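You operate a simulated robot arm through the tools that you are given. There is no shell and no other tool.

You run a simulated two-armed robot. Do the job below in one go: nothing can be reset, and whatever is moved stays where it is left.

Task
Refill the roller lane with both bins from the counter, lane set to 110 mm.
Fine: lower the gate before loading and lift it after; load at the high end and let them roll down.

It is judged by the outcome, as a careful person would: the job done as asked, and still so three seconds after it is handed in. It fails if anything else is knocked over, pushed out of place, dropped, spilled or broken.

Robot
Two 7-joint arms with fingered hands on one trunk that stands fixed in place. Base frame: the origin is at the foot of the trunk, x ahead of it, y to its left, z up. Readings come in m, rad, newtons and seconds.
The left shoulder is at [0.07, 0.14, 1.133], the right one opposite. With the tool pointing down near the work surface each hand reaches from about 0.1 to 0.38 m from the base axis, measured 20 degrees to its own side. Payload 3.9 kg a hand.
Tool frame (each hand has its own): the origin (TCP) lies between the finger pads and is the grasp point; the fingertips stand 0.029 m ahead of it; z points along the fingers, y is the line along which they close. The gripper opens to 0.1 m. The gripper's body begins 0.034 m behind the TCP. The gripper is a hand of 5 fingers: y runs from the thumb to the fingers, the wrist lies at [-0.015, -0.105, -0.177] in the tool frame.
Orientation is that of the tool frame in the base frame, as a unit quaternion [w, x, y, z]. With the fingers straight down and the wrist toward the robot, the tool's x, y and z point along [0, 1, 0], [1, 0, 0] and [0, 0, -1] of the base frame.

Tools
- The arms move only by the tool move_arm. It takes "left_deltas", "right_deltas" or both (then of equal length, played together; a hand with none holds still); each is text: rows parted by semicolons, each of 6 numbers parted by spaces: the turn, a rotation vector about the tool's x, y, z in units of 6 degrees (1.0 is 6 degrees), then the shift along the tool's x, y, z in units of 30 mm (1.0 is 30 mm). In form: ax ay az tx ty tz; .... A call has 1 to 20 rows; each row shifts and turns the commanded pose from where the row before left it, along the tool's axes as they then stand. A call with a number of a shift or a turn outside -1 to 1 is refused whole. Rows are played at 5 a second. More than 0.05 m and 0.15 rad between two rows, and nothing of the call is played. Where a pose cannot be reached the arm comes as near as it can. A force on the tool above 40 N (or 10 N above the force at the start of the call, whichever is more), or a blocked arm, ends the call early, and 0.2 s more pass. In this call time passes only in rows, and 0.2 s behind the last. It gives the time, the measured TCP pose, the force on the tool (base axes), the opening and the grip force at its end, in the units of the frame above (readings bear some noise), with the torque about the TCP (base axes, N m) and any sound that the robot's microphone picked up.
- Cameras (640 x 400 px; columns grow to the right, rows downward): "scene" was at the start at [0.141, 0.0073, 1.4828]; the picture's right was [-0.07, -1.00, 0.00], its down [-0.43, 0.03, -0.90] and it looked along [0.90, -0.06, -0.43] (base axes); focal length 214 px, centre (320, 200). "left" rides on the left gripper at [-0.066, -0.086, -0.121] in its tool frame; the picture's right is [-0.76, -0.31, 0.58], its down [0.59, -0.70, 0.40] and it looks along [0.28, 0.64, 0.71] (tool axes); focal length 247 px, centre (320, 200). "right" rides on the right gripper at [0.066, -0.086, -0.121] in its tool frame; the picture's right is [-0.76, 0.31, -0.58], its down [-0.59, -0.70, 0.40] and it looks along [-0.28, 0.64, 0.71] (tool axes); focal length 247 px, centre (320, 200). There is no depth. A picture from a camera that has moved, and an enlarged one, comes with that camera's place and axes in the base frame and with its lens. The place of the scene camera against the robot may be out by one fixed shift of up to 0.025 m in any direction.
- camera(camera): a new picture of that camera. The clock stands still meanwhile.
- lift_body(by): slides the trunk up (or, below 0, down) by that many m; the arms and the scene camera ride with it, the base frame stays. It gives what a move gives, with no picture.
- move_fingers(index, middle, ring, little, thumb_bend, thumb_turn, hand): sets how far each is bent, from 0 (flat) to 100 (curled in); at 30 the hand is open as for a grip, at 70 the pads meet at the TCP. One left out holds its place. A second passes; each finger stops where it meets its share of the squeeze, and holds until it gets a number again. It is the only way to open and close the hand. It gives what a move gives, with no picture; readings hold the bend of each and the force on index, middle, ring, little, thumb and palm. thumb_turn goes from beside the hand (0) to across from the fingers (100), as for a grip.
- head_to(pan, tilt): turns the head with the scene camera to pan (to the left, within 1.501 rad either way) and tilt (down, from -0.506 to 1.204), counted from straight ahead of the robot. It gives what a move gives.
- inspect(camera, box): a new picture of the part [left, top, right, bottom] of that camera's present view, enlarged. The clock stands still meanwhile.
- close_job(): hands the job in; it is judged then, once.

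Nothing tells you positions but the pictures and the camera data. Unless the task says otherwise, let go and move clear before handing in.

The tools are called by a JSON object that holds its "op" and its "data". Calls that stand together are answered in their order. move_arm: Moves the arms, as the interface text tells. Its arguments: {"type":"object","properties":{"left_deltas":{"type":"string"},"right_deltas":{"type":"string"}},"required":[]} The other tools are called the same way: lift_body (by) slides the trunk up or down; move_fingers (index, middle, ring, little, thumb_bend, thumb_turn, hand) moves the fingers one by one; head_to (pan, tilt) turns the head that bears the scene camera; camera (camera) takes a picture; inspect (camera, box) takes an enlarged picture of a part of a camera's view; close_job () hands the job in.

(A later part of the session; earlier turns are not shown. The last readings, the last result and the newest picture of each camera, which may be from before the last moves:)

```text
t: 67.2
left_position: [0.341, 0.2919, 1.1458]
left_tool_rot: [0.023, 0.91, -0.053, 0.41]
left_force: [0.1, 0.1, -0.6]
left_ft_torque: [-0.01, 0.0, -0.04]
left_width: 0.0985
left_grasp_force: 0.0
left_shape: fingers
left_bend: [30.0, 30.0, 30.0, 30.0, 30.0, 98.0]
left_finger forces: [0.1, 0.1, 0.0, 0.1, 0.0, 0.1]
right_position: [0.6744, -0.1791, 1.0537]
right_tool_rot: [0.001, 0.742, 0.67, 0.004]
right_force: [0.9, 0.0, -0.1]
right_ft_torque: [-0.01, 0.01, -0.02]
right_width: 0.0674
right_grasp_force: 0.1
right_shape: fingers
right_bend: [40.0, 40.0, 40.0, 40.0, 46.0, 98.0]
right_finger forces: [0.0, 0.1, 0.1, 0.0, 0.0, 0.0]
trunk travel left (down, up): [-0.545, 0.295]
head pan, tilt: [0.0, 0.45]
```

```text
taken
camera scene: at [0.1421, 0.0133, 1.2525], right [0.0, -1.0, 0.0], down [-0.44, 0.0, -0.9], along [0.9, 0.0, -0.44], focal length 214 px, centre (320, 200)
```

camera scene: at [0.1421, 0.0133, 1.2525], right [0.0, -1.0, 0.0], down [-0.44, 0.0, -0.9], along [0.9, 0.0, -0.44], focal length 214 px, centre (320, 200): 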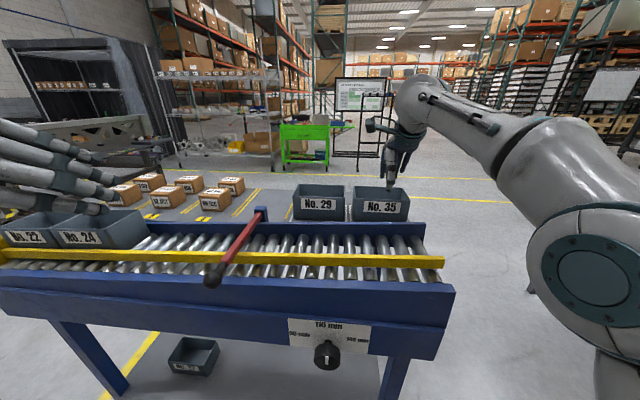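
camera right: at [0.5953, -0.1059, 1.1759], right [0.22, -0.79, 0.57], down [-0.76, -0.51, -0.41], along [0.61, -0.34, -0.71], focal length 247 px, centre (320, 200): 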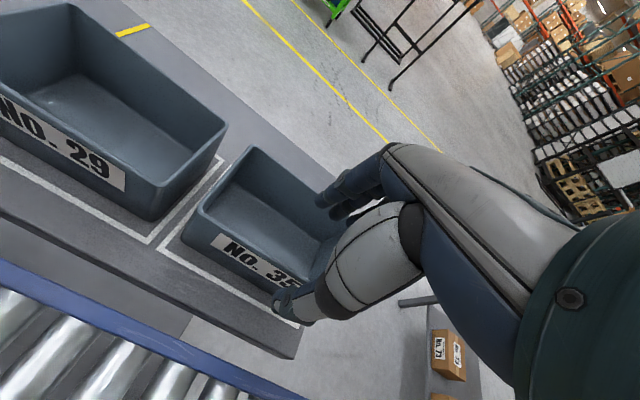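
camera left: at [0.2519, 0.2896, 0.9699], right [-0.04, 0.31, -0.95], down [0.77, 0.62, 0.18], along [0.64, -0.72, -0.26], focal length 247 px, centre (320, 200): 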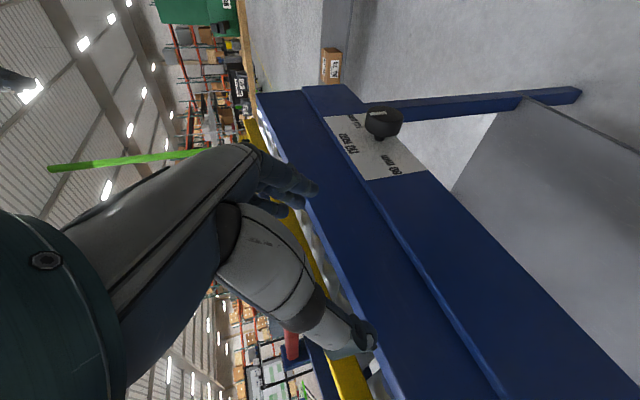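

I'm above the front wall (about 5 mm right of centre). A small correction, then lower with the trunk in two steps.

{"op": "move_arm", "data": {"right_deltas": "0 0 0 0.15 0.13 0"}}

{"op": "lift_body", "data": {"by": -0.045}}

{"op": "camera", "data": {"camera": "right"}}

{"op": "inspect", "data": {"camera": "scene", "box": [320, 100, 480, 240]}}

```text
t: 67.6
left_position: [0.3409, 0.2914, 1.145]
left_tool_rot: [0.022, 0.91, -0.053, 0.41]
left_force: [0.0, 0.5, 0.1]
left_ft_torque: [0.03, -0.01, 0.0]
left_width: 0.0985
left_grasp_force: 0.2
left_shape: fingers
left_bend: [30.0, 30.0, 30.0, 30.0, 30.0, 98.0]
left_finger forces: [0.1, 0.0, 0.0, 0.0, 0.0, 0.0]
right_position: [0.6792, -0.1738, 1.0549]
right_tool_rot: [0.001, 0.743, 0.67, 0.004]
right_force: [-0.2, 0.5, 0.1]
right_ft_torque: [0.0, 0.01, 0.03]
right_width: 0.0674
right_grasp_force: 0.0
right_shape: fingers
right_bend: [40.0, 40.0, 40.0, 40.0, 46.0, 98.0]
right_finger forces: [0.0, 0.1, 0.1, 0.1, 0.0, 0.1]
trunk travel left (down, up): [-0.545, 0.295]
head pan, tilt: [0.0, 0.45]
```

```text
t: 68.5
left_position: [0.3402, 0.2914, 1.1008]
left_tool_rot: [0.023, 0.91, -0.053, 0.41]
left_force: [1.0, 0.1, 0.3]
left_ft_torque: [0.01, -0.02, 0.01]
left_width: 0.0984
left_grasp_force: 0.1
left_shape: fingers
left_bend: [30.0, 30.0, 30.0, 30.0, 30.0, 98.0]
left_finger forces: [0.0, 0.0, 0.1, 0.0, 0.0, 0.1]
right_position: [0.679, -0.1742, 1.0108]
right_tool_rot: [0.002, 0.742, 0.67, 0.005]
right_force: [0.6, -0.3, 0.2]
right_ft_torque: [-0.01, -0.03, 0.01]
right_width: 0.0673
right_grasp_force: 0.0
right_shape: fingers
right_bend: [40.0, 40.0, 40.0, 40.0, 46.0, 98.0]
right_finger forces: [0.0, 0.0, 0.0, 0.0, 0.1, 0.1]
trunk travel left (down, up): [-0.5, 0.34]
head pan, tilt: [0.0, 0.45]
```

```text
taken
camera right: at [0.5985, -0.1018, 1.1321], right [0.22, -0.79, 0.58], down [-0.76, -0.51, -0.41], along [0.62, -0.34, -0.71], focal length 247 px, centre (320, 200)
```

right: 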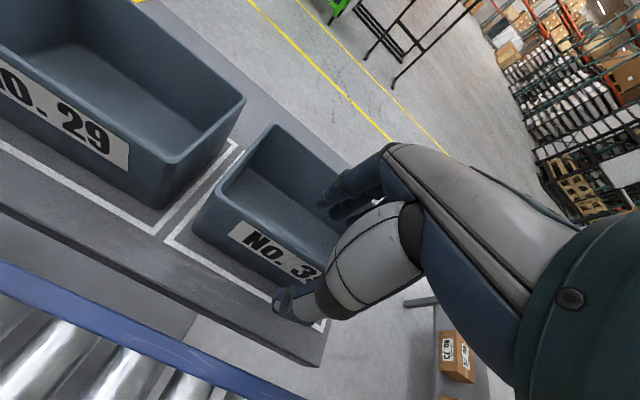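

```text
2.86 times, centred on (400, 170) of scene
camera zoom: at [0.1409, 0.0134, 1.2077], right [0.0, -1.0, 0.0], down [-0.44, 0.0, -0.9], along [0.9, 0.0, -0.44], focal length 613 px, centre (91, 286)
```

zoom: 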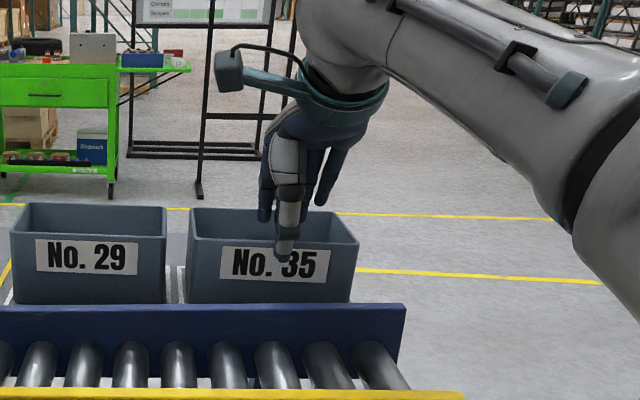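

Fingers are over the inside, the thumb in front of the wall. Lowering the last 4.4 cm and closing the hand.

{"op": "lift_body", "data": {"by": -0.044}}

{"op": "move_fingers", "data": {"hand": "right", "index": 72, "middle": 72, "ring": 72, "little": 72, "thumb_bend": 72}}

{"op": "camera", "data": {"camera": "right"}}

{"op": "inspect", "data": {"camera": "scene", "box": [320, 100, 480, 240]}}

```text
t: 69.3
left_position: [0.3396, 0.2903, 1.0567]
left_tool_rot: [0.023, 0.91, -0.053, 0.41]
left_force: [0.1, 1.0, -0.5]
left_ft_torque: [-0.02, -0.02, -0.01]
left_width: 0.0985
left_grasp_force: 0.1
left_shape: fingers
left_bend: [30.0, 30.0, 30.0, 30.0, 30.0, 98.0]
left_finger forces: [0.0, 0.0, 0.0, 0.0, 0.1, 0.1]
right_position: [0.6791, -0.1742, 0.966]
right_tool_rot: [0.001, 0.741, 0.671, 0.005]
right_force: [0.3, 0.3, -1.5]
right_ft_torque: [-0.03, -0.03, 0.01]
right_width: 0.0676
right_grasp_force: 0.0
right_shape: fingers
right_bend: [40.0, 40.0, 40.0, 40.0, 46.0, 98.0]
right_finger forces: [0.0, 0.0, 0.1, 0.1, 0.1, 0.0]
trunk travel left (down, up): [-0.456, 0.384]
head pan, tilt: [0.0, 0.45]
```

```text
t: 70.3
left_position: [0.3397, 0.2904, 1.0562]
left_tool_rot: [0.023, 0.91, -0.053, 0.41]
left_force: [0.3, 0.3, -0.5]
left_ft_torque: [0.0, 0.02, -0.01]
left_width: 0.0986
left_grasp_force: 0.0
left_shape: fingers
left_bend: [30.0, 30.0, 30.0, 30.0, 30.0, 98.0]
left_finger forces: [0.1, 0.0, 0.0, 0.0, 0.0, 0.1]
right_position: [0.6791, -0.1746, 0.9662]
right_tool_rot: [0.001, 0.742, 0.671, 0.005]
right_force: [0.7, 0.3, -0.3]
right_ft_torque: [0.01, -0.02, 0.04]
right_width: 0.0007
right_grasp_force: 2.9
right_shape: fingers
right_bend: [72.0, 71.0, 72.0, 72.0, 71.0, 97.0]
right_finger forces: [1.7, 0.9, 0.5, 0.0, 3.1, 0.0]
trunk travel left (down, up): [-0.456, 0.384]
head pan, tilt: [0.0, 0.45]
```

```text
taken
camera right: at [0.5988, -0.1017, 1.0879], right [0.22, -0.79, 0.58], down [-0.76, -0.51, -0.41], along [0.62, -0.34, -0.71], focal length 247 px, centre (320, 200)
```

right: 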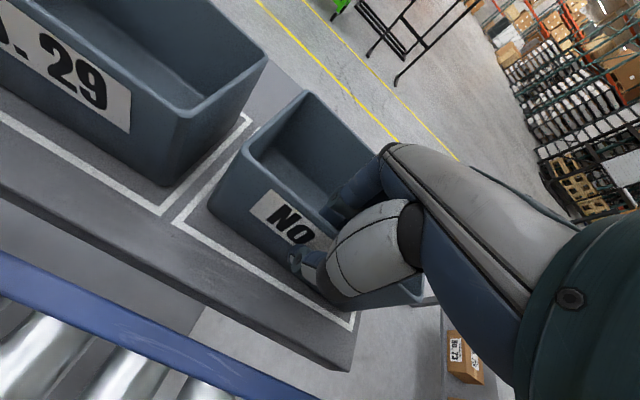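

```text
2.86 times, centred on (400, 170) of scene
camera zoom: at [0.1412, 0.0135, 1.1636], right [0.0, -1.0, 0.0], down [-0.44, 0.0, -0.9], along [0.9, 0.0, -0.44], focal length 613 px, centre (91, 286)
```

zoom: 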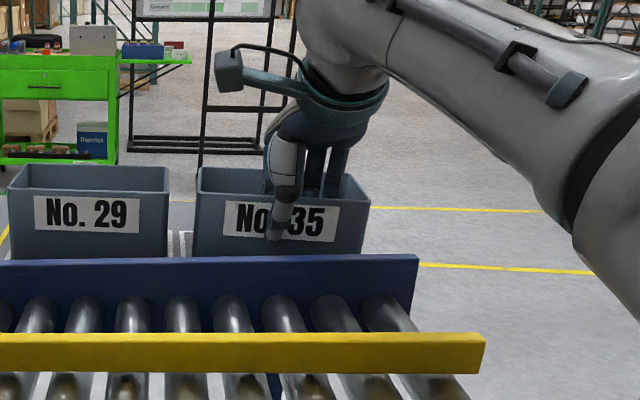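

The wall is pinched lightly (3 N) because the bend targets were reached; I'll command a tighter squeeze.

{"op": "move_fingers", "data": {"hand": "right", "index": 90, "middle": 90, "ring": 90, "little": 90, "thumb_bend": 90}}

```text
t: 71.3
left_position: [0.3401, 0.2922, 1.0566]
left_tool_rot: [0.023, 0.91, -0.054, 0.41]
left_force: [-0.2, -0.3, 0.0]
left_ft_torque: [0.03, 0.0, 0.02]
left_width: 0.0983
left_grasp_force: 0.1
left_shape: fingers
left_bend: [30.0, 30.0, 30.0, 30.0, 30.0, 98.0]
left_finger forces: [0.0, 0.0, 0.0, 0.0, 0.1, 0.0]
right_position: [0.6792, -0.1746, 0.9673]
right_tool_rot: [0.001, 0.742, 0.67, 0.005]
right_force: [-0.4, 0.2, -2.1]
right_ft_torque: [0.04, 0.01, 0.02]
right_width: 0.0
right_grasp_force: 16.7
right_shape: fingers
right_bend: [76.0, 89.0, 90.0, 90.0, 77.0, 92.0]
right_finger forces: [13.8, 2.9, 0.1, 0.1, 16.7, 0.0]
trunk travel left (down, up): [-0.456, 0.384]
head pan, tilt: [0.0, 0.45]
```

{"op": "camera", "data": {"camera": "right"}}

{"op": "inspect", "data": {"camera": "right", "box": [200, 90, 460, 320]}}

{"op": "inspect", "data": {"camera": "scene", "box": [340, 130, 440, 220]}}

```text
taken
camera right: at [0.5989, -0.1018, 1.0878], right [0.22, -0.79, 0.58], down [-0.76, -0.51, -0.41], along [0.62, -0.34, -0.71], focal length 247 px, centre (320, 200)
```

right: 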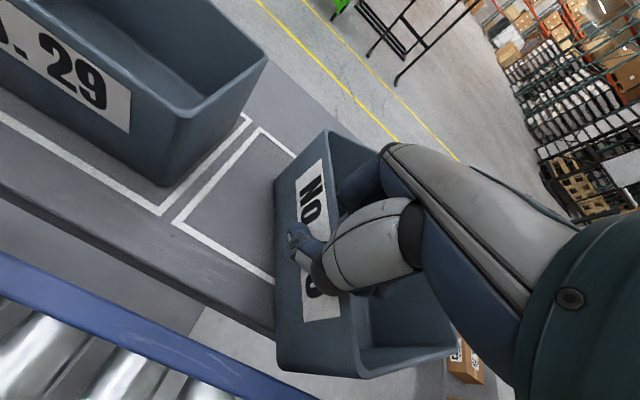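

```text
1.74 times, centred on (330, 205) of right
camera zoom: at [0.5989, -0.1018, 1.0878], right [0.22, -0.79, 0.58], down [-0.76, -0.51, -0.41], along [0.62, -0.34, -0.71], focal length 430 px, centre (303, 191)
```

zoom: 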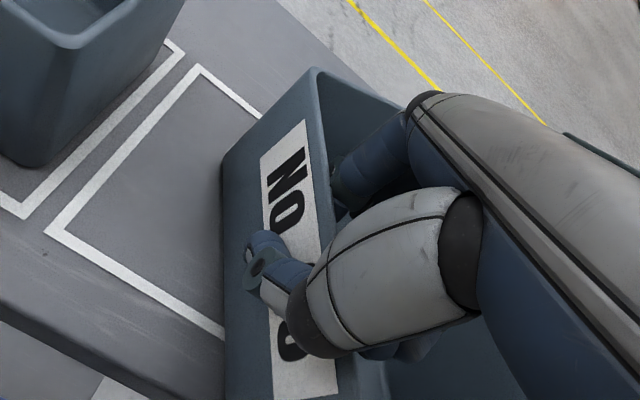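

```text
4.44 times, centred on (390, 175) of scene
camera zoom: at [0.1413, 0.0134, 1.1636], right [0.0, -1.0, 0.0], down [-0.44, 0.0, -0.9], along [0.9, 0.0, -0.44], focal length 953 px, centre (9, 311)
```

zoom: 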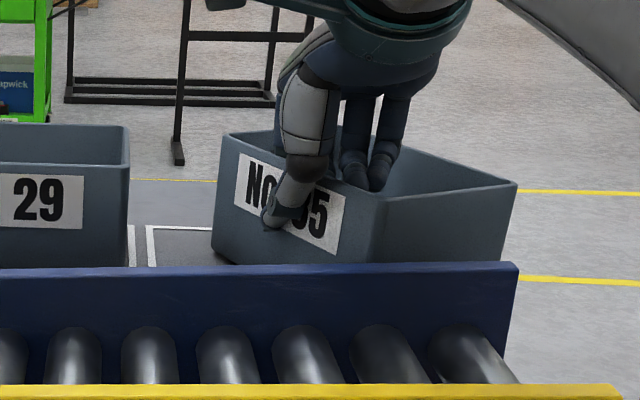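

The outer fingers curled past and swung bin 35 clockwise on the counter, because the thumb only opposes the index finger. I'll open the hand, look at how the bin lies, and regrip with matched yaw and limited finger bends.

{"op": "move_fingers", "data": {"hand": "right", "index": 42, "middle": 42, "ring": 42, "little": 42, "thumb_bend": 46}}

{"op": "camera", "data": {"camera": "right"}}

{"op": "inspect", "data": {"camera": "scene", "box": [340, 130, 440, 220]}}

```text
t: 72.3
left_position: [0.3407, 0.2913, 1.057]
left_tool_rot: [0.023, 0.91, -0.053, 0.41]
left_force: [0.0, -0.4, -0.1]
left_ft_torque: [0.01, 0.0, 0.01]
left_width: 0.0986
left_grasp_force: 0.0
left_shape: fingers
left_bend: [30.0, 30.0, 30.0, 30.0, 30.0, 98.0]
left_finger forces: [0.1, 0.1, 0.1, 0.0, 0.1, 0.0]
right_position: [0.678, -0.1745, 0.9659]
right_tool_rot: [0.002, 0.742, 0.67, 0.005]
right_force: [0.4, 0.1, 0.4]
right_ft_torque: [-0.04, -0.02, -0.04]
right_width: 0.0645
right_grasp_force: 0.0
right_shape: fingers
right_bend: [42.0, 42.0, 42.0, 42.0, 46.0, 97.0]
right_finger forces: [0.1, 0.0, 0.1, 0.0, 0.1, 0.0]
trunk travel left (down, up): [-0.456, 0.384]
head pan, tilt: [0.0, 0.45]
```

```text
taken
camera right: at [0.5987, -0.1018, 1.088], right [0.22, -0.79, 0.58], down [-0.76, -0.51, -0.41], along [0.62, -0.34, -0.71], focal length 247 px, centre (320, 200)
```

right: 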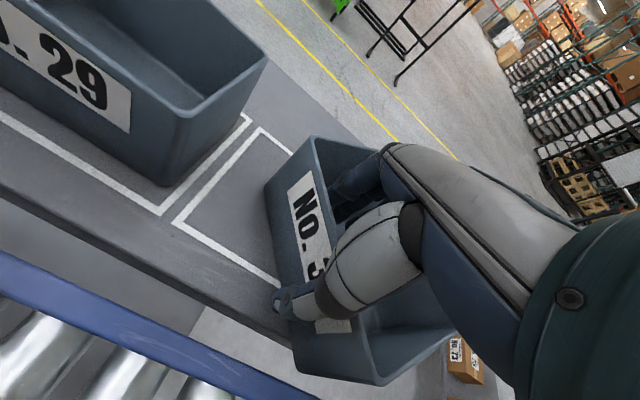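

```text
4.44 times, centred on (390, 175) of scene
camera zoom: at [0.1411, 0.0135, 1.1636], right [0.0, -1.0, 0.0], down [-0.44, 0.0, -0.9], along [0.9, 0.0, -0.44], focal length 953 px, centre (9, 311)
```

zoom: 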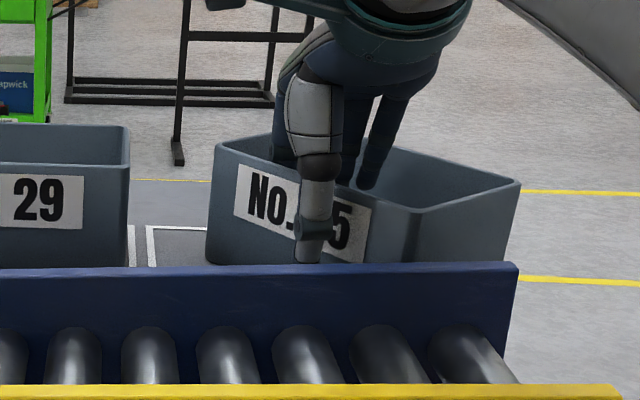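

Bin 35 now stands turned about 52° clockwise, with its front wall from (0.73, -0.134) to (0.61, -0.21); it is still well supported. I'll raise out, turn the hand to match, and regrip with just index and thumb, keeping the other fingers off the wall.

{"op": "lift_body", "data": {"by": 0.085}}

{"op": "move_arm", "data": {"right_deltas": "0 0 1 0 0 0; 0 0 1 0 0 0; 0 0 1 0 0 0; 0 0 1 0 0 0; 0 0 1 0 0 0; 0 0 1 0 0 0; 0 0 1 0 0 0; 0 0 1 0 0 0; 0 0 0.67 0 0 0"}}

{"op": "camera", "data": {"camera": "right"}}

{"op": "camera", "data": {"camera": "scene"}}

```text
t: 73.5
left_position: [0.3395, 0.2904, 1.1414]
left_tool_rot: [0.023, 0.91, -0.052, 0.411]
left_force: [-0.1, 0.0, -0.5]
left_ft_torque: [-0.01, 0.04, 0.01]
left_width: 0.0985
left_grasp_force: 0.0
left_shape: fingers
left_bend: [30.0, 30.0, 30.0, 30.0, 30.0, 98.0]
left_finger forces: [0.1, 0.0, 0.0, 0.0, 0.0, 0.1]
right_position: [0.6795, -0.1738, 1.0515]
right_tool_rot: [0.001, 0.742, 0.671, 0.004]
right_force: [-1.3, -1.2, -0.1]
right_ft_torque: [0.04, -0.01, 0.02]
right_width: 0.0646
right_grasp_force: 0.2
right_shape: fingers
right_bend: [42.0, 42.0, 42.0, 42.0, 46.0, 97.0]
right_finger forces: [0.0, 0.0, 0.1, 0.0, 0.1, 0.0]
trunk travel left (down, up): [-0.541, 0.299]
head pan, tilt: [0.0, 0.45]
```

```text
t: 75.5
left_position: [0.3421, 0.2911, 1.142]
left_tool_rot: [0.022, 0.91, -0.054, 0.41]
left_force: [0.9, -0.2, -0.1]
left_ft_torque: [-0.03, 0.03, 0.02]
left_width: 0.0985
left_grasp_force: 0.1
left_shape: fingers
left_bend: [30.0, 30.0, 30.0, 30.0, 30.0, 98.0]
left_finger forces: [0.0, 0.1, 0.0, 0.0, 0.1, 0.0]
right_position: [0.6684, -0.1882, 1.0465]
right_tool_rot: [0.0, 0.961, 0.275, 0.005]
right_force: [0.8, 0.1, -0.6]
right_ft_torque: [0.03, 0.0, -0.03]
right_width: 0.0647
right_grasp_force: 0.1
right_shape: fingers
right_bend: [42.0, 42.0, 42.0, 42.0, 46.0, 98.0]
right_finger forces: [0.0, 0.0, 0.0, 0.1, 0.1, 0.1]
right hand out of reach, approached as far as the arm can: row 8, 9
trunk travel left (down, up): [-0.541, 0.299]
head pan, tilt: [0.0, 0.45]
```

```text
taken
camera right: at [0.6772, -0.0822, 1.17], right [-0.48, -0.66, 0.57], down [-0.87, 0.29, -0.41], along [0.11, -0.69, -0.72], focal length 247 px, centre (320, 200)
```

right: 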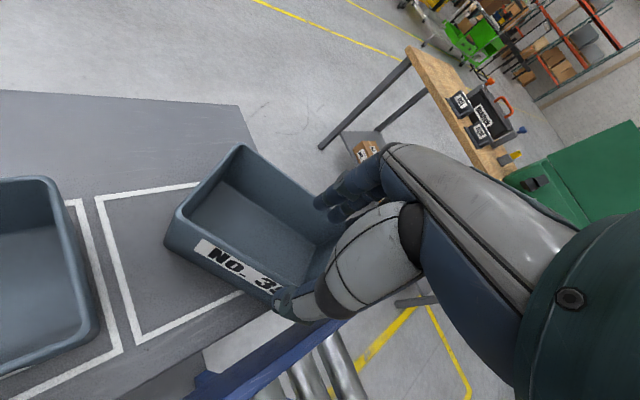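

```text
taken
camera scene: at [0.1424, 0.0132, 1.2485], right [0.0, -1.0, 0.0], down [-0.44, 0.0, -0.9], along [0.9, 0.0, -0.44], focal length 214 px, centre (320, 200)
```

scene: 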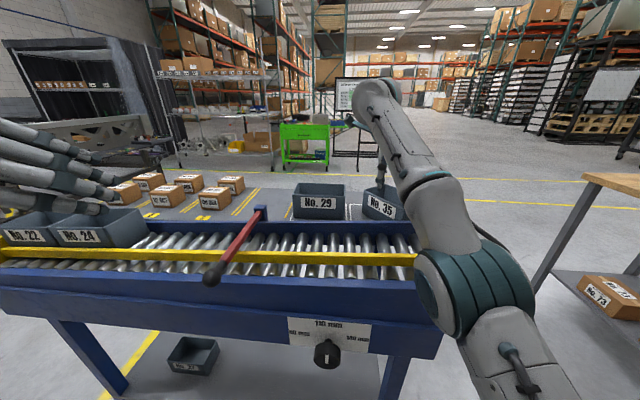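

The hand's yaw now matches the bin's wall. I'll gain reach by raising the trunk 6 cm and lowering the arm the same amount, with a small position correction to the wall's centre.

{"op": "lift_body", "data": {"by": 0.06}}

{"op": "move_arm", "data": {"right_deltas": "0 0 0 0.05 -0.15 1; 0 0 0 0.05 -0.15 1"}}

{"op": "camera", "data": {"camera": "right"}}

```text
t: 76.5
left_position: [0.3413, 0.2914, 1.2017]
left_tool_rot: [0.023, 0.911, -0.052, 0.409]
left_force: [0.0, 0.6, 0.9]
left_ft_torque: [0.01, -0.02, 0.0]
left_width: 0.0985
left_grasp_force: 0.1
left_shape: fingers
left_bend: [30.0, 30.0, 30.0, 30.0, 30.0, 98.0]
left_finger forces: [0.0, 0.0, 0.0, 0.0, 0.1, 0.0]
right_position: [0.6668, -0.1884, 1.1075]
right_tool_rot: [0.0, 0.961, 0.276, 0.006]
right_force: [-0.2, -0.7, 0.8]
right_ft_torque: [0.04, -0.03, 0.02]
right_width: 0.0644
right_grasp_force: 0.1
right_shape: fingers
right_bend: [42.0, 42.0, 42.0, 42.0, 46.0, 98.0]
right_finger forces: [0.0, 0.0, 0.1, 0.0, 0.1, 0.0]
trunk travel left (down, up): [-0.601, 0.239]
head pan, tilt: [0.0, 0.45]
```

```text
t: 77.1
left_position: [0.3395, 0.2922, 1.2022]
left_tool_rot: [0.022, 0.91, -0.052, 0.41]
left_force: [0.7, -0.2, 0.1]
left_ft_torque: [0.04, 0.0, 0.02]
left_width: 0.0983
left_grasp_force: 0.0
left_shape: fingers
left_bend: [30.0, 30.0, 30.0, 30.0, 30.0, 98.0]
left_finger forces: [0.0, 0.0, 0.0, 0.0, 0.0, 0.1]
right_position: [0.6869, -0.176, 1.0633]
right_tool_rot: [-0.001, 0.961, 0.277, 0.005]
right_force: [0.3, 0.8, 0.4]
right_ft_torque: [-0.02, 0.01, -0.04]
right_width: 0.0646
right_grasp_force: 0.1
right_shape: fingers
right_bend: [42.0, 42.0, 42.0, 42.0, 46.0, 98.0]
right_finger forces: [0.0, 0.0, 0.0, 0.0, 0.1, 0.0]
right hand out of reach, approached as far as the arm can: row 1, 2
trunk travel left (down, up): [-0.601, 0.239]
head pan, tilt: [0.0, 0.45]
```

```text
taken
camera right: at [0.6973, -0.069, 1.1854], right [-0.48, -0.66, 0.57], down [-0.87, 0.29, -0.4], along [0.11, -0.69, -0.72], focal length 247 px, centre (320, 200)
```

right: 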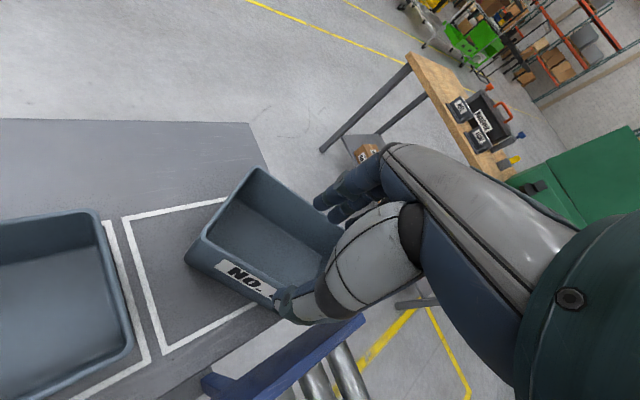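

That made reach worse for this yaw, so I'll go back to the former trunk height (after raising the hand) and approach the wall centre from there.

{"op": "move_arm", "data": {"right_deltas": "0 0 0 -0.3 -0.14 -0.8; 0 0 0 -0.33 -0.14 -0.7"}}

{"op": "lift_body", "data": {"by": -0.06}}

{"op": "camera", "data": {"camera": "right"}}

```text
t: 77.7
left_position: [0.3406, 0.2915, 1.2005]
left_tool_rot: [0.022, 0.91, -0.053, 0.41]
left_force: [0.2, 0.7, -0.7]
left_ft_torque: [0.01, 0.03, 0.0]
left_width: 0.0988
left_grasp_force: 0.1
left_shape: fingers
left_bend: [30.0, 30.0, 30.0, 30.0, 30.0, 98.0]
left_finger forces: [0.0, 0.1, 0.1, 0.0, 0.1, 0.0]
right_position: [0.6691, -0.1795, 1.1048]
right_tool_rot: [-0.001, 0.961, 0.277, 0.006]
right_force: [0.0, 0.4, 0.1]
right_ft_torque: [0.01, -0.01, -0.03]
right_width: 0.0644
right_grasp_force: 0.1
right_shape: fingers
right_bend: [42.0, 42.0, 42.0, 42.0, 46.0, 98.0]
right_finger forces: [0.1, 0.0, 0.0, 0.0, 0.1, 0.1]
trunk travel left (down, up): [-0.601, 0.239]
head pan, tilt: [0.0, 0.45]
```

```text
t: 78.7
left_position: [0.3401, 0.2916, 1.1426]
left_tool_rot: [0.024, 0.91, -0.053, 0.41]
left_force: [1.0, -0.4, -0.2]
left_ft_torque: [-0.04, -0.01, -0.01]
left_width: 0.0986
left_grasp_force: 0.0
left_shape: fingers
left_bend: [30.0, 30.0, 30.0, 30.0, 30.0, 98.0]
left_finger forces: [0.0, 0.0, 0.0, 0.0, 0.0, 0.1]
right_position: [0.6686, -0.1806, 1.0437]
right_tool_rot: [-0.001, 0.961, 0.277, 0.005]
right_force: [0.3, 0.9, -0.6]
right_ft_torque: [-0.01, 0.01, 0.04]
right_width: 0.0646
right_grasp_force: 0.1
right_shape: fingers
right_bend: [42.0, 42.0, 42.0, 42.0, 46.0, 98.0]
right_finger forces: [0.0, 0.0, 0.0, 0.0, 0.1, 0.0]
trunk travel left (down, up): [-0.541, 0.299]
head pan, tilt: [0.0, 0.45]
```

```text
taken
camera right: at [0.6769, -0.0738, 1.1669], right [-0.48, -0.67, 0.57], down [-0.87, 0.28, -0.41], along [0.11, -0.69, -0.71], focal length 247 px, centre (320, 200)
```

right: 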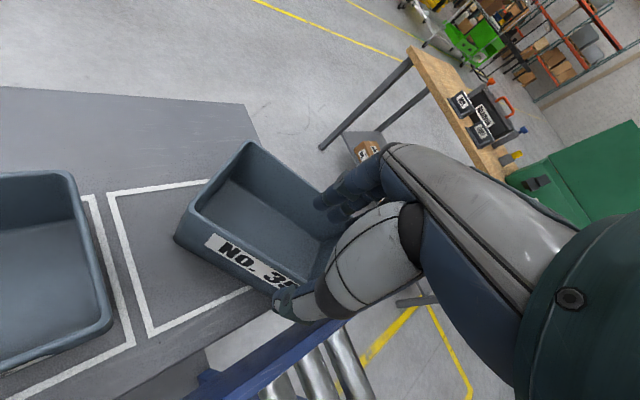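

Aligned and reachable now: the wall passes about 3 mm from the grasp line. Lowering 8 cm and pinching with index and thumb only.

{"op": "lift_body", "data": {"by": -0.08}}

{"op": "move_fingers", "data": {"hand": "right", "index": 72, "middle": 64, "ring": 60, "little": 60, "thumb_bend": 72}}

{"op": "camera", "data": {"camera": "right"}}

```text
t: 79.9
left_position: [0.3407, 0.2909, 1.0608]
left_tool_rot: [0.023, 0.911, -0.053, 0.409]
left_force: [-0.6, 0.4, -0.3]
left_ft_torque: [0.01, 0.06, 0.0]
left_width: 0.0986
left_grasp_force: 0.1
left_shape: fingers
left_bend: [30.0, 30.0, 30.0, 30.0, 30.0, 98.0]
left_finger forces: [0.0, 0.1, 0.1, 0.0, 0.0, 0.0]
right_position: [0.6674, -0.1803, 0.964]
right_tool_rot: [-0.001, 0.961, 0.276, 0.005]
right_force: [-0.6, 0.8, 0.2]
right_ft_torque: [0.02, -0.02, 0.01]
right_width: 0.0645
right_grasp_force: 0.1
right_shape: fingers
right_bend: [42.0, 42.0, 42.0, 42.0, 46.0, 98.0]
right_finger forces: [0.0, 0.0, 0.0, 0.0, 0.1, 0.1]
trunk travel left (down, up): [-0.461, 0.379]
head pan, tilt: [0.0, 0.45]
```

```text
t: 80.9
left_position: [0.3405, 0.2917, 1.0612]
left_tool_rot: [0.023, 0.91, -0.053, 0.411]
left_force: [-0.5, 0.6, 0.1]
left_ft_torque: [0.01, 0.01, -0.02]
left_width: 0.0985
left_grasp_force: 0.1
left_shape: fingers
left_bend: [30.0, 30.0, 30.0, 30.0, 30.0, 98.0]
left_finger forces: [0.1, 0.0, 0.0, 0.0, 0.0, 0.1]
right_position: [0.6687, -0.18, 0.9639]
right_tool_rot: [-0.001, 0.961, 0.276, 0.005]
right_force: [0.0, -0.3, 0.0]
right_ft_torque: [0.0, 0.0, 0.0]
right_width: 0.0007
right_grasp_force: 2.4
right_shape: fingers
right_bend: [71.0, 64.0, 60.0, 60.0, 71.0, 98.0]
right_finger forces: [2.3, 0.1, 0.1, 0.0, 2.3, 0.1]
trunk travel left (down, up): [-0.461, 0.379]
head pan, tilt: [0.0, 0.45]
```

```text
taken
camera right: at [0.6772, -0.0737, 1.0866], right [-0.48, -0.67, 0.57], down [-0.87, 0.28, -0.41], along [0.11, -0.69, -0.71], focal length 247 px, centre (320, 200)
```

right: 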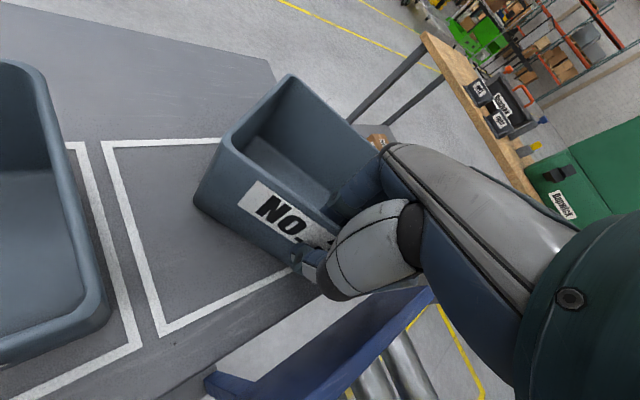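

Balanced pinch, bin aligned with the hand. Squeezing index and thumb harder, in a step.

{"op": "move_fingers", "data": {"hand": "right", "index": 84, "thumb_bend": 84}}

{"op": "camera", "data": {"camera": "right"}}

```text
t: 81.9
left_position: [0.3414, 0.2909, 1.0622]
left_tool_rot: [0.023, 0.91, -0.052, 0.41]
left_force: [-0.3, 1.0, 0.3]
left_ft_torque: [0.0, 0.02, 0.02]
left_width: 0.0985
left_grasp_force: 0.1
left_shape: fingers
left_bend: [30.0, 30.0, 30.0, 30.0, 30.0, 98.0]
left_finger forces: [0.0, 0.0, 0.0, 0.0, 0.0, 0.1]
right_position: [0.6673, -0.1791, 0.9645]
right_tool_rot: [-0.001, 0.961, 0.276, 0.005]
right_force: [0.7, 0.7, 0.4]
right_ft_torque: [-0.04, 0.0, 0.02]
right_width: 0.0
right_grasp_force: 9.8
right_shape: fingers
right_bend: [74.0, 64.0, 60.0, 60.0, 74.0, 97.0]
right_finger forces: [9.7, 0.1, 0.0, 0.0, 9.6, 0.0]
trunk travel left (down, up): [-0.461, 0.379]
head pan, tilt: [0.0, 0.45]
```

```text
taken
camera right: at [0.6772, -0.0737, 1.0867], right [-0.48, -0.67, 0.57], down [-0.87, 0.28, -0.41], along [0.11, -0.69, -0.71], focal length 247 px, centre (320, 200)
```

right: 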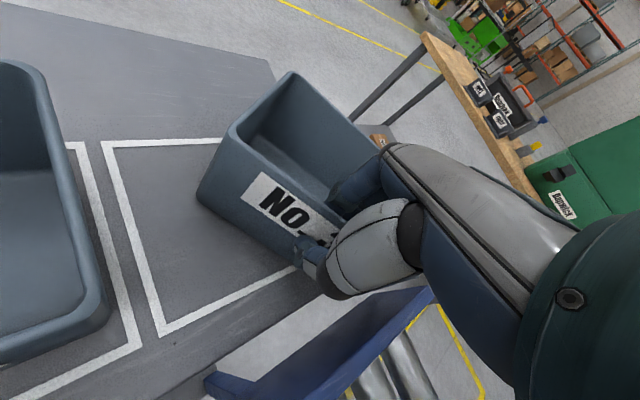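

Pinch is 9.7 N on each side with no rotation. I'll test-lift 2 cm and check weight and tilt.

{"op": "lift_body", "data": {"by": 0.02}}

{"op": "camera", "data": {"camera": "right"}}

{"op": "inspect", "data": {"camera": "scene", "box": [320, 120, 460, 240]}}

```text
t: 82.6
left_position: [0.3409, 0.2925, 1.0817]
left_tool_rot: [0.022, 0.91, -0.052, 0.41]
left_force: [0.0, 0.1, -1.7]
left_ft_torque: [-0.04, 0.0, -0.03]
left_width: 0.0985
left_grasp_force: 0.0
left_shape: fingers
left_bend: [30.0, 30.0, 30.0, 30.0, 30.0, 98.0]
left_finger forces: [0.0, 0.0, 0.0, 0.1, 0.1, 0.0]
right_position: [0.6694, -0.1796, 0.9829]
right_tool_rot: [-0.001, 0.961, 0.276, 0.006]
right_force: [1.0, 0.3, -2.1]
right_ft_torque: [0.06, 0.04, 0.01]
right_width: 0.0001
right_grasp_force: 10.1
right_shape: fingers
right_bend: [74.0, 64.0, 60.0, 60.0, 75.0, 97.0]
right_finger forces: [9.9, 0.0, 0.1, 0.1, 9.8, 0.0]
trunk travel left (down, up): [-0.481, 0.359]
head pan, tilt: [0.0, 0.45]
```

```text
taken
camera right: at [0.6778, -0.0736, 1.1061], right [-0.48, -0.67, 0.57], down [-0.87, 0.28, -0.41], along [0.11, -0.69, -0.71], focal length 247 px, centre (320, 200)
```

right: 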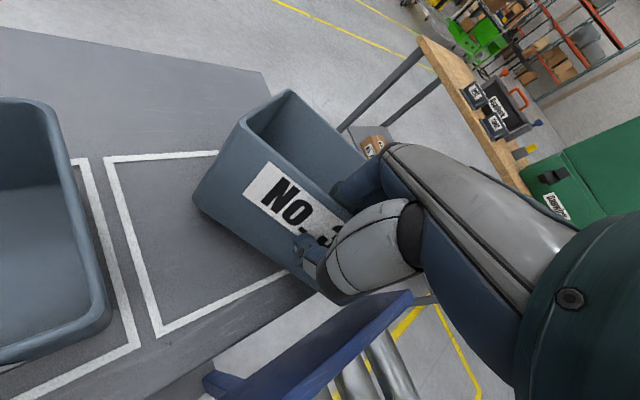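

```text
3.33 times, centred on (390, 180) of scene
camera zoom: at [0.1417, 0.0136, 1.1886], right [0.0, -1.0, 0.0], down [-0.44, 0.0, -0.9], along [0.9, 0.0, -0.44], focal length 715 px, centre (87, 267)
```

zoom: 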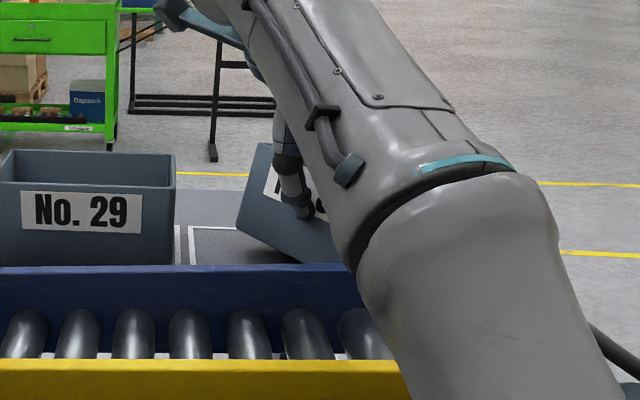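

The bin is light (about 2–2.5 N), but a front-wall pinch lets its back droop onto the counter. I'll use this pinch only to swing the bin back to its proper yaw and draw it slightly toward me; then I'll grip it across its full depth (0.087 m fits the hand) over its centre of mass.

{"op": "move_arm", "data": {"right_deltas": "0 0 -0.96 0 0 0; 0 0 -0.96 0 0 0; 0 0 -0.96 0 0 0; 0 0 -0.96 0 0 0; 0 0 -0.96 0 0 0; 0 0 -0.96 0 0 0; 0 0 -0.96 0 0 0; 0 0 -0.96 0 0 0; 0 0 -0.96 0 0 0"}}

{"op": "camera", "data": {"camera": "right"}}

{"op": "inspect", "data": {"camera": "scene", "box": [280, 120, 460, 240]}}

```text
t: 84.6
left_position: [0.3404, 0.2911, 1.0819]
left_tool_rot: [0.022, 0.911, -0.054, 0.409]
left_force: [1.1, 0.2, 0.4]
left_ft_torque: [0.01, -0.02, -0.01]
left_width: 0.0987
left_grasp_force: 0.0
left_shape: fingers
left_bend: [30.0, 30.0, 30.0, 30.0, 30.0, 98.0]
left_finger forces: [0.1, 0.1, 0.0, 0.0, 0.0, 0.1]
right_position: [0.6677, -0.1798, 0.9836]
right_tool_rot: [0.001, 0.743, 0.67, 0.005]
right_force: [0.2, 0.0, -1.2]
right_ft_torque: [-0.01, 0.12, -0.01]
right_width: 0.0
right_grasp_force: 9.5
right_shape: fingers
right_bend: [74.0, 64.0, 60.0, 60.0, 75.0, 97.0]
right_finger forces: [10.2, 0.0, 0.1, 0.0, 9.8, 0.0]
trunk travel left (down, up): [-0.481, 0.359]
head pan, tilt: [0.0, 0.45]
```

```text
taken
camera right: at [0.5882, -0.107, 1.1049], right [0.22, -0.79, 0.58], down [-0.76, -0.51, -0.41], along [0.62, -0.34, -0.71], focal length 247 px, centre (320, 200)
```

right: 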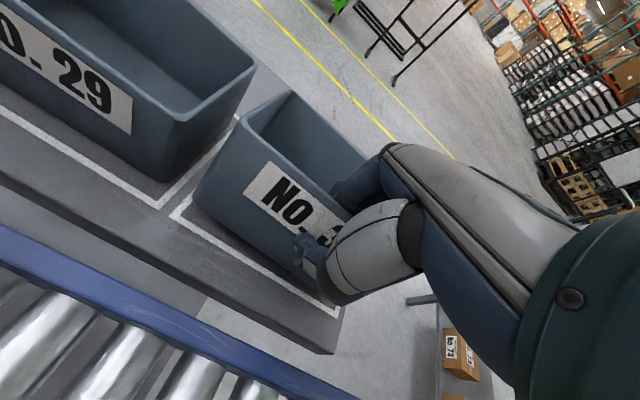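

```text
3.33 times, centred on (370, 180) of scene
camera zoom: at [0.1414, 0.0131, 1.1886], right [0.0, -1.0, 0.0], down [-0.44, 0.0, -0.9], along [0.9, 0.0, -0.44], focal length 715 px, centre (153, 267)
```

zoom: 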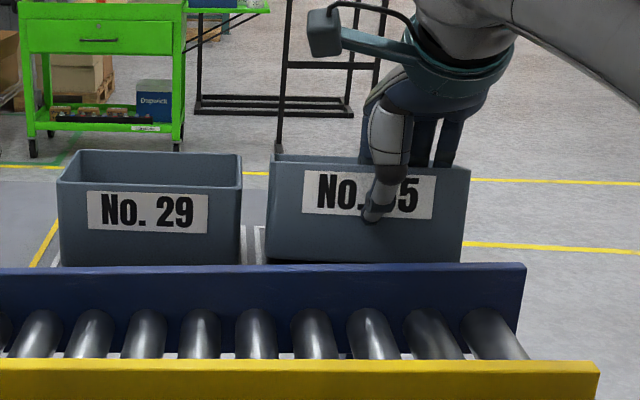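

The bin is square again with its front raised by the pinch. I'll draw it 1.8 cm toward me (its front edge stays over the counter), set it down flat and open.

{"op": "move_arm", "data": {"right_deltas": "0 0 0 -0.1 -0.3 0; 0 0 0 -0.1 -0.3 0"}}

{"op": "lift_body", "data": {"by": -0.021}}

{"op": "move_fingers", "data": {"hand": "right", "index": 45, "middle": 45, "ring": 45, "little": 45, "thumb_bend": 48}}

{"op": "camera", "data": {"camera": "right"}}

{"op": "inspect", "data": {"camera": "scene", "box": [280, 120, 460, 240]}}

```text
t: 85.2
left_position: [0.3413, 0.291, 1.0811]
left_tool_rot: [0.022, 0.91, -0.052, 0.41]
left_force: [0.8, 0.1, 0.4]
left_ft_torque: [-0.02, 0.0, -0.03]
left_width: 0.0986
left_grasp_force: 0.1
left_shape: fingers
left_bend: [30.0, 30.0, 30.0, 30.0, 30.0, 98.0]
left_finger forces: [0.0, 0.0, 0.1, 0.0, 0.0, 0.0]
right_position: [0.6506, -0.1847, 0.9836]
right_tool_rot: [0.002, 0.743, 0.669, 0.005]
right_force: [-0.4, -0.6, -1.3]
right_ft_torque: [-0.02, 0.06, 0.0]
right_width: 0.0002
right_grasp_force: 10.3
right_shape: fingers
right_bend: [74.0, 64.0, 60.0, 60.0, 75.0, 97.0]
right_finger forces: [10.1, 0.0, 0.0, 0.0, 9.8, 0.0]
trunk travel left (down, up): [-0.481, 0.359]
head pan, tilt: [0.0, 0.45]
```

```text
t: 85.8
left_position: [0.3411, 0.2918, 1.06]
left_tool_rot: [0.022, 0.91, -0.052, 0.41]
left_force: [-0.3, -0.2, -0.3]
left_ft_torque: [0.0, 0.02, 0.0]
left_width: 0.0986
left_grasp_force: 0.1
left_shape: fingers
left_bend: [30.0, 30.0, 30.0, 30.0, 30.0, 98.0]
left_finger forces: [0.0, 0.0, 0.0, 0.1, 0.0, 0.0]
right_position: [0.649, -0.1858, 0.9618]
right_tool_rot: [0.001, 0.743, 0.669, 0.006]
right_force: [0.7, 0.4, -0.2]
right_ft_torque: [-0.03, -0.06, -0.01]
right_width: 0.0002
right_grasp_force: 9.9
right_shape: fingers
right_bend: [74.0, 64.0, 60.0, 60.0, 76.0, 97.0]
right_finger forces: [10.2, 0.1, 0.1, 0.1, 9.8, 0.0]
trunk travel left (down, up): [-0.46, 0.38]
head pan, tilt: [0.0, 0.45]
```

```text
t: 86.8
left_position: [0.3401, 0.2929, 1.0595]
left_tool_rot: [0.023, 0.91, -0.053, 0.41]
left_force: [-0.3, -0.2, -0.6]
left_ft_torque: [-0.05, 0.02, -0.03]
left_width: 0.0983
left_grasp_force: 0.1
left_shape: fingers
left_bend: [30.0, 30.0, 30.0, 30.0, 30.0, 98.0]
left_finger forces: [0.0, 0.0, 0.0, 0.1, 0.1, 0.0]
right_position: [0.6496, -0.1848, 0.9621]
right_tool_rot: [0.002, 0.743, 0.669, 0.005]
right_force: [2.0, -0.5, 0.7]
right_ft_torque: [0.0, 0.04, 0.01]
right_width: 0.0564
right_grasp_force: 1.4
right_shape: fingers
right_bend: [45.0, 45.0, 45.0, 45.0, 49.0, 98.0]
right_finger forces: [0.1, 0.0, 0.1, 0.0, 2.3, 0.0]
trunk travel left (down, up): [-0.46, 0.38]
head pan, tilt: [0.0, 0.45]
```

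```text
taken
camera right: at [0.5701, -0.1116, 1.084], right [0.22, -0.79, 0.58], down [-0.76, -0.51, -0.41], along [0.62, -0.35, -0.71], focal length 247 px, centre (320, 200)
```

right: 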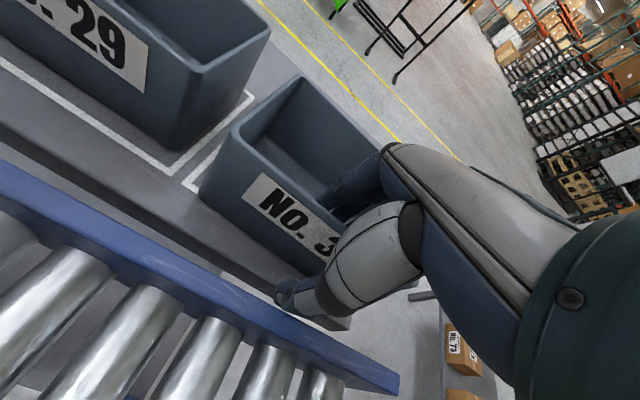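

```text
3.33 times, centred on (370, 180) of scene
camera zoom: at [0.1413, 0.0135, 1.1676], right [0.0, -1.0, 0.0], down [-0.44, 0.0, -0.9], along [0.9, 0.0, -0.44], focal length 715 px, centre (153, 267)
```

zoom: 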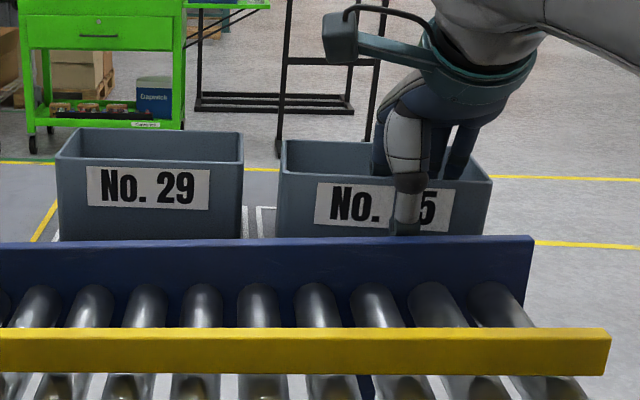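

Bin 35 is flat and square again, with its centre near (0.693, -0.179). I'll rise out, open the hand wider and move over the bin's centre for a front-to-back span grip.

{"op": "lift_body", "data": {"by": 0.1}}

{"op": "move_fingers", "data": {"hand": "right", "index": 20, "middle": 20, "ring": 20, "little": 20, "thumb_bend": 22}}

{"op": "move_arm", "data": {"right_deltas": "0 0 0 0.2 0.72 0; 0 0 0 0.15 0.72 0"}}

{"op": "camera", "data": {"camera": "right"}}

{"op": "inspect", "data": {"camera": "scene", "box": [280, 100, 480, 250]}}

```text
t: 88.2
left_position: [0.3407, 0.2915, 1.1601]
left_tool_rot: [0.024, 0.91, -0.053, 0.41]
left_force: [-0.7, 0.0, -1.1]
left_ft_torque: [0.0, -0.02, 0.03]
left_width: 0.0985
left_grasp_force: 0.2
left_shape: fingers
left_bend: [30.0, 30.0, 30.0, 30.0, 30.0, 98.0]
left_finger forces: [0.0, 0.1, 0.1, 0.0, 0.0, 0.1]
right_position: [0.6501, -0.1835, 1.0619]
right_tool_rot: [0.002, 0.743, 0.669, 0.006]
right_force: [0.7, 0.2, 0.3]
right_ft_torque: [-0.01, 0.02, 0.02]
right_width: 0.0583
right_grasp_force: 0.0
right_shape: fingers
right_bend: [45.0, 45.0, 45.0, 45.0, 48.0, 98.0]
right_finger forces: [0.1, 0.0, 0.0, 0.0, 0.0, 0.1]
trunk travel left (down, up): [-0.56, 0.28]
head pan, tilt: [0.0, 0.45]
```

```text
t: 89.2
left_position: [0.3403, 0.2895, 1.1601]
left_tool_rot: [0.023, 0.91, -0.052, 0.411]
left_force: [0.5, 0.6, 0.6]
left_ft_torque: [0.01, 0.0, 0.01]
left_width: 0.0985
left_grasp_force: 0.1
left_shape: fingers
left_bend: [30.0, 30.0, 30.0, 30.0, 30.0, 98.0]
left_finger forces: [0.1, 0.1, 0.1, 0.1, 0.1, 0.1]
right_position: [0.6499, -0.1849, 1.0614]
right_tool_rot: [0.001, 0.743, 0.669, 0.005]
right_force: [-0.1, 0.6, -0.4]
right_ft_torque: [0.02, -0.03, -0.02]
right_width: 0.1151
right_grasp_force: 0.2
right_shape: fingers
right_bend: [20.0, 20.0, 20.0, 20.0, 22.0, 98.0]
right_finger forces: [0.0, 0.0, 0.1, 0.1, 0.0, 0.0]
trunk travel left (down, up): [-0.56, 0.28]
head pan, tilt: [0.0, 0.45]
```

```text
t: 89.8
left_position: [0.3408, 0.2918, 1.1601]
left_tool_rot: [0.022, 0.911, -0.053, 0.409]
left_force: [0.3, -1.1, -0.1]
left_ft_torque: [0.02, 0.04, 0.01]
left_width: 0.0986
left_grasp_force: 0.2
left_shape: fingers
left_bend: [30.0, 30.0, 30.0, 30.0, 30.0, 98.0]
left_finger forces: [0.0, 0.0, 0.0, 0.0, 0.0, 0.0]
right_position: [0.6935, -0.1795, 1.062]
right_tool_rot: [0.001, 0.743, 0.669, 0.005]
right_force: [0.1, -0.2, -0.7]
right_ft_torque: [-0.01, 0.01, 0.01]
right_width: 0.1154
right_grasp_force: 0.0
right_shape: fingers
right_bend: [20.0, 20.0, 20.0, 20.0, 22.0, 98.0]
right_finger forces: [0.0, 0.1, 0.0, 0.1, 0.1, 0.0]
trunk travel left (down, up): [-0.56, 0.28]
head pan, tilt: [0.0, 0.45]
```

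```text
taken
camera right: at [0.614, -0.1062, 1.1837], right [0.22, -0.79, 0.58], down [-0.76, -0.51, -0.41], along [0.61, -0.35, -0.71], focal length 247 px, centre (320, 200)
```

right: 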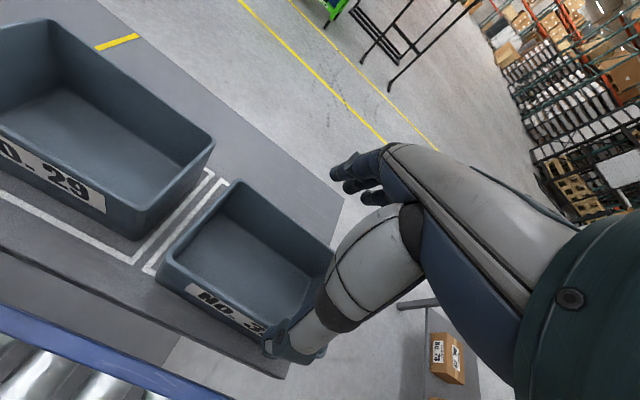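

```text
2.67 times, centred on (380, 175) of scene
camera zoom: at [0.1419, 0.0133, 1.2675], right [0.0, -1.0, 0.0], down [-0.44, 0.0, -0.9], along [0.9, 0.0, -0.44], focal length 572 px, centre (160, 267)
```

zoom: 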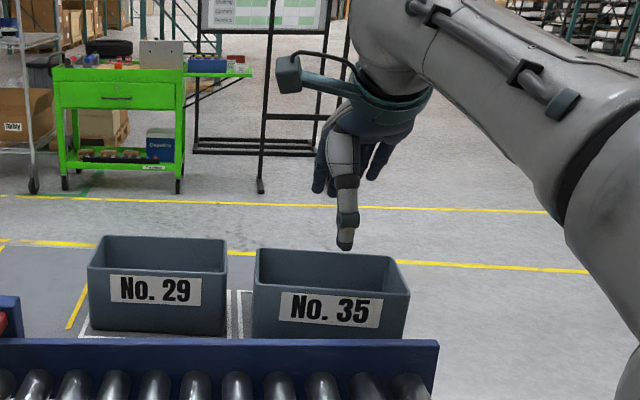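

{"op": "inspect", "data": {"camera": "right", "box": [130, 130, 400, 370]}}

```text
1.67 times, centred on (265, 250) of right
camera zoom: at [0.614, -0.1062, 1.1837], right [0.22, -0.79, 0.58], down [-0.76, -0.51, -0.41], along [0.61, -0.35, -0.71], focal length 412 px, centre (412, 117)
```

zoom: 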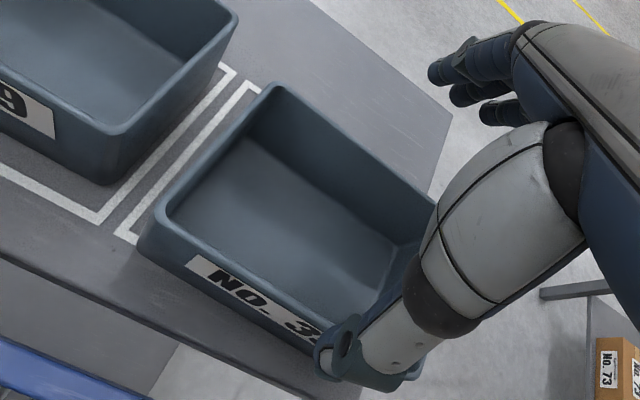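

The bin centre and grasp point agree within a few mm, and the 0.115 m opening leaves about 14 mm margin each side. Lowering 9.5 cm in two steps.

{"op": "lift_body", "data": {"by": -0.06}}

{"op": "camera", "data": {"camera": "right"}}

{"op": "inspect", "data": {"camera": "scene", "box": [280, 100, 480, 250]}}

```text
t: 90.8
left_position: [0.3397, 0.2927, 1.1013]
left_tool_rot: [0.023, 0.91, -0.054, 0.41]
left_force: [-0.7, 0.7, -0.3]
left_ft_torque: [0.01, -0.01, 0.0]
left_width: 0.0986
left_grasp_force: 0.1
left_shape: fingers
left_bend: [30.0, 30.0, 30.0, 30.0, 30.0, 98.0]
left_finger forces: [0.0, 0.0, 0.0, 0.0, 0.0, 0.0]
right_position: [0.6938, -0.1784, 1.0033]
right_tool_rot: [0.003, 0.743, 0.669, 0.005]
right_force: [-0.3, -1.4, 0.3]
right_ft_torque: [-0.02, -0.03, -0.02]
right_width: 0.1156
right_grasp_force: 0.0
right_shape: fingers
right_bend: [20.0, 20.0, 20.0, 20.0, 22.0, 98.0]
right_finger forces: [0.0, 0.1, 0.1, 0.1, 0.1, 0.0]
trunk travel left (down, up): [-0.5, 0.34]
head pan, tilt: [0.0, 0.45]
```

```text
taken
camera right: at [0.6129, -0.1061, 1.1245], right [0.22, -0.79, 0.58], down [-0.76, -0.51, -0.41], along [0.62, -0.35, -0.71], focal length 247 px, centre (320, 200)
```

right: 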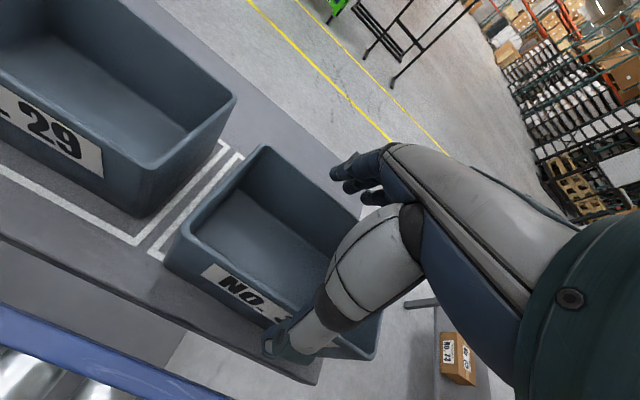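

```text
2.67 times, centred on (380, 175) of scene
camera zoom: at [0.1408, 0.0134, 1.2077], right [0.0, -1.0, 0.0], down [-0.43, 0.0, -0.9], along [0.9, 0.0, -0.43], focal length 572 px, centre (160, 267)
```

zoom: 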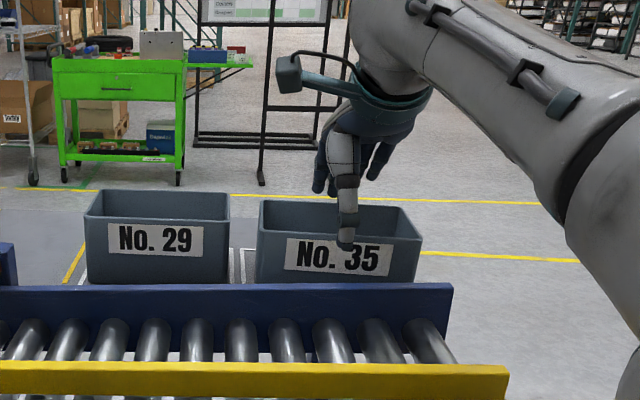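

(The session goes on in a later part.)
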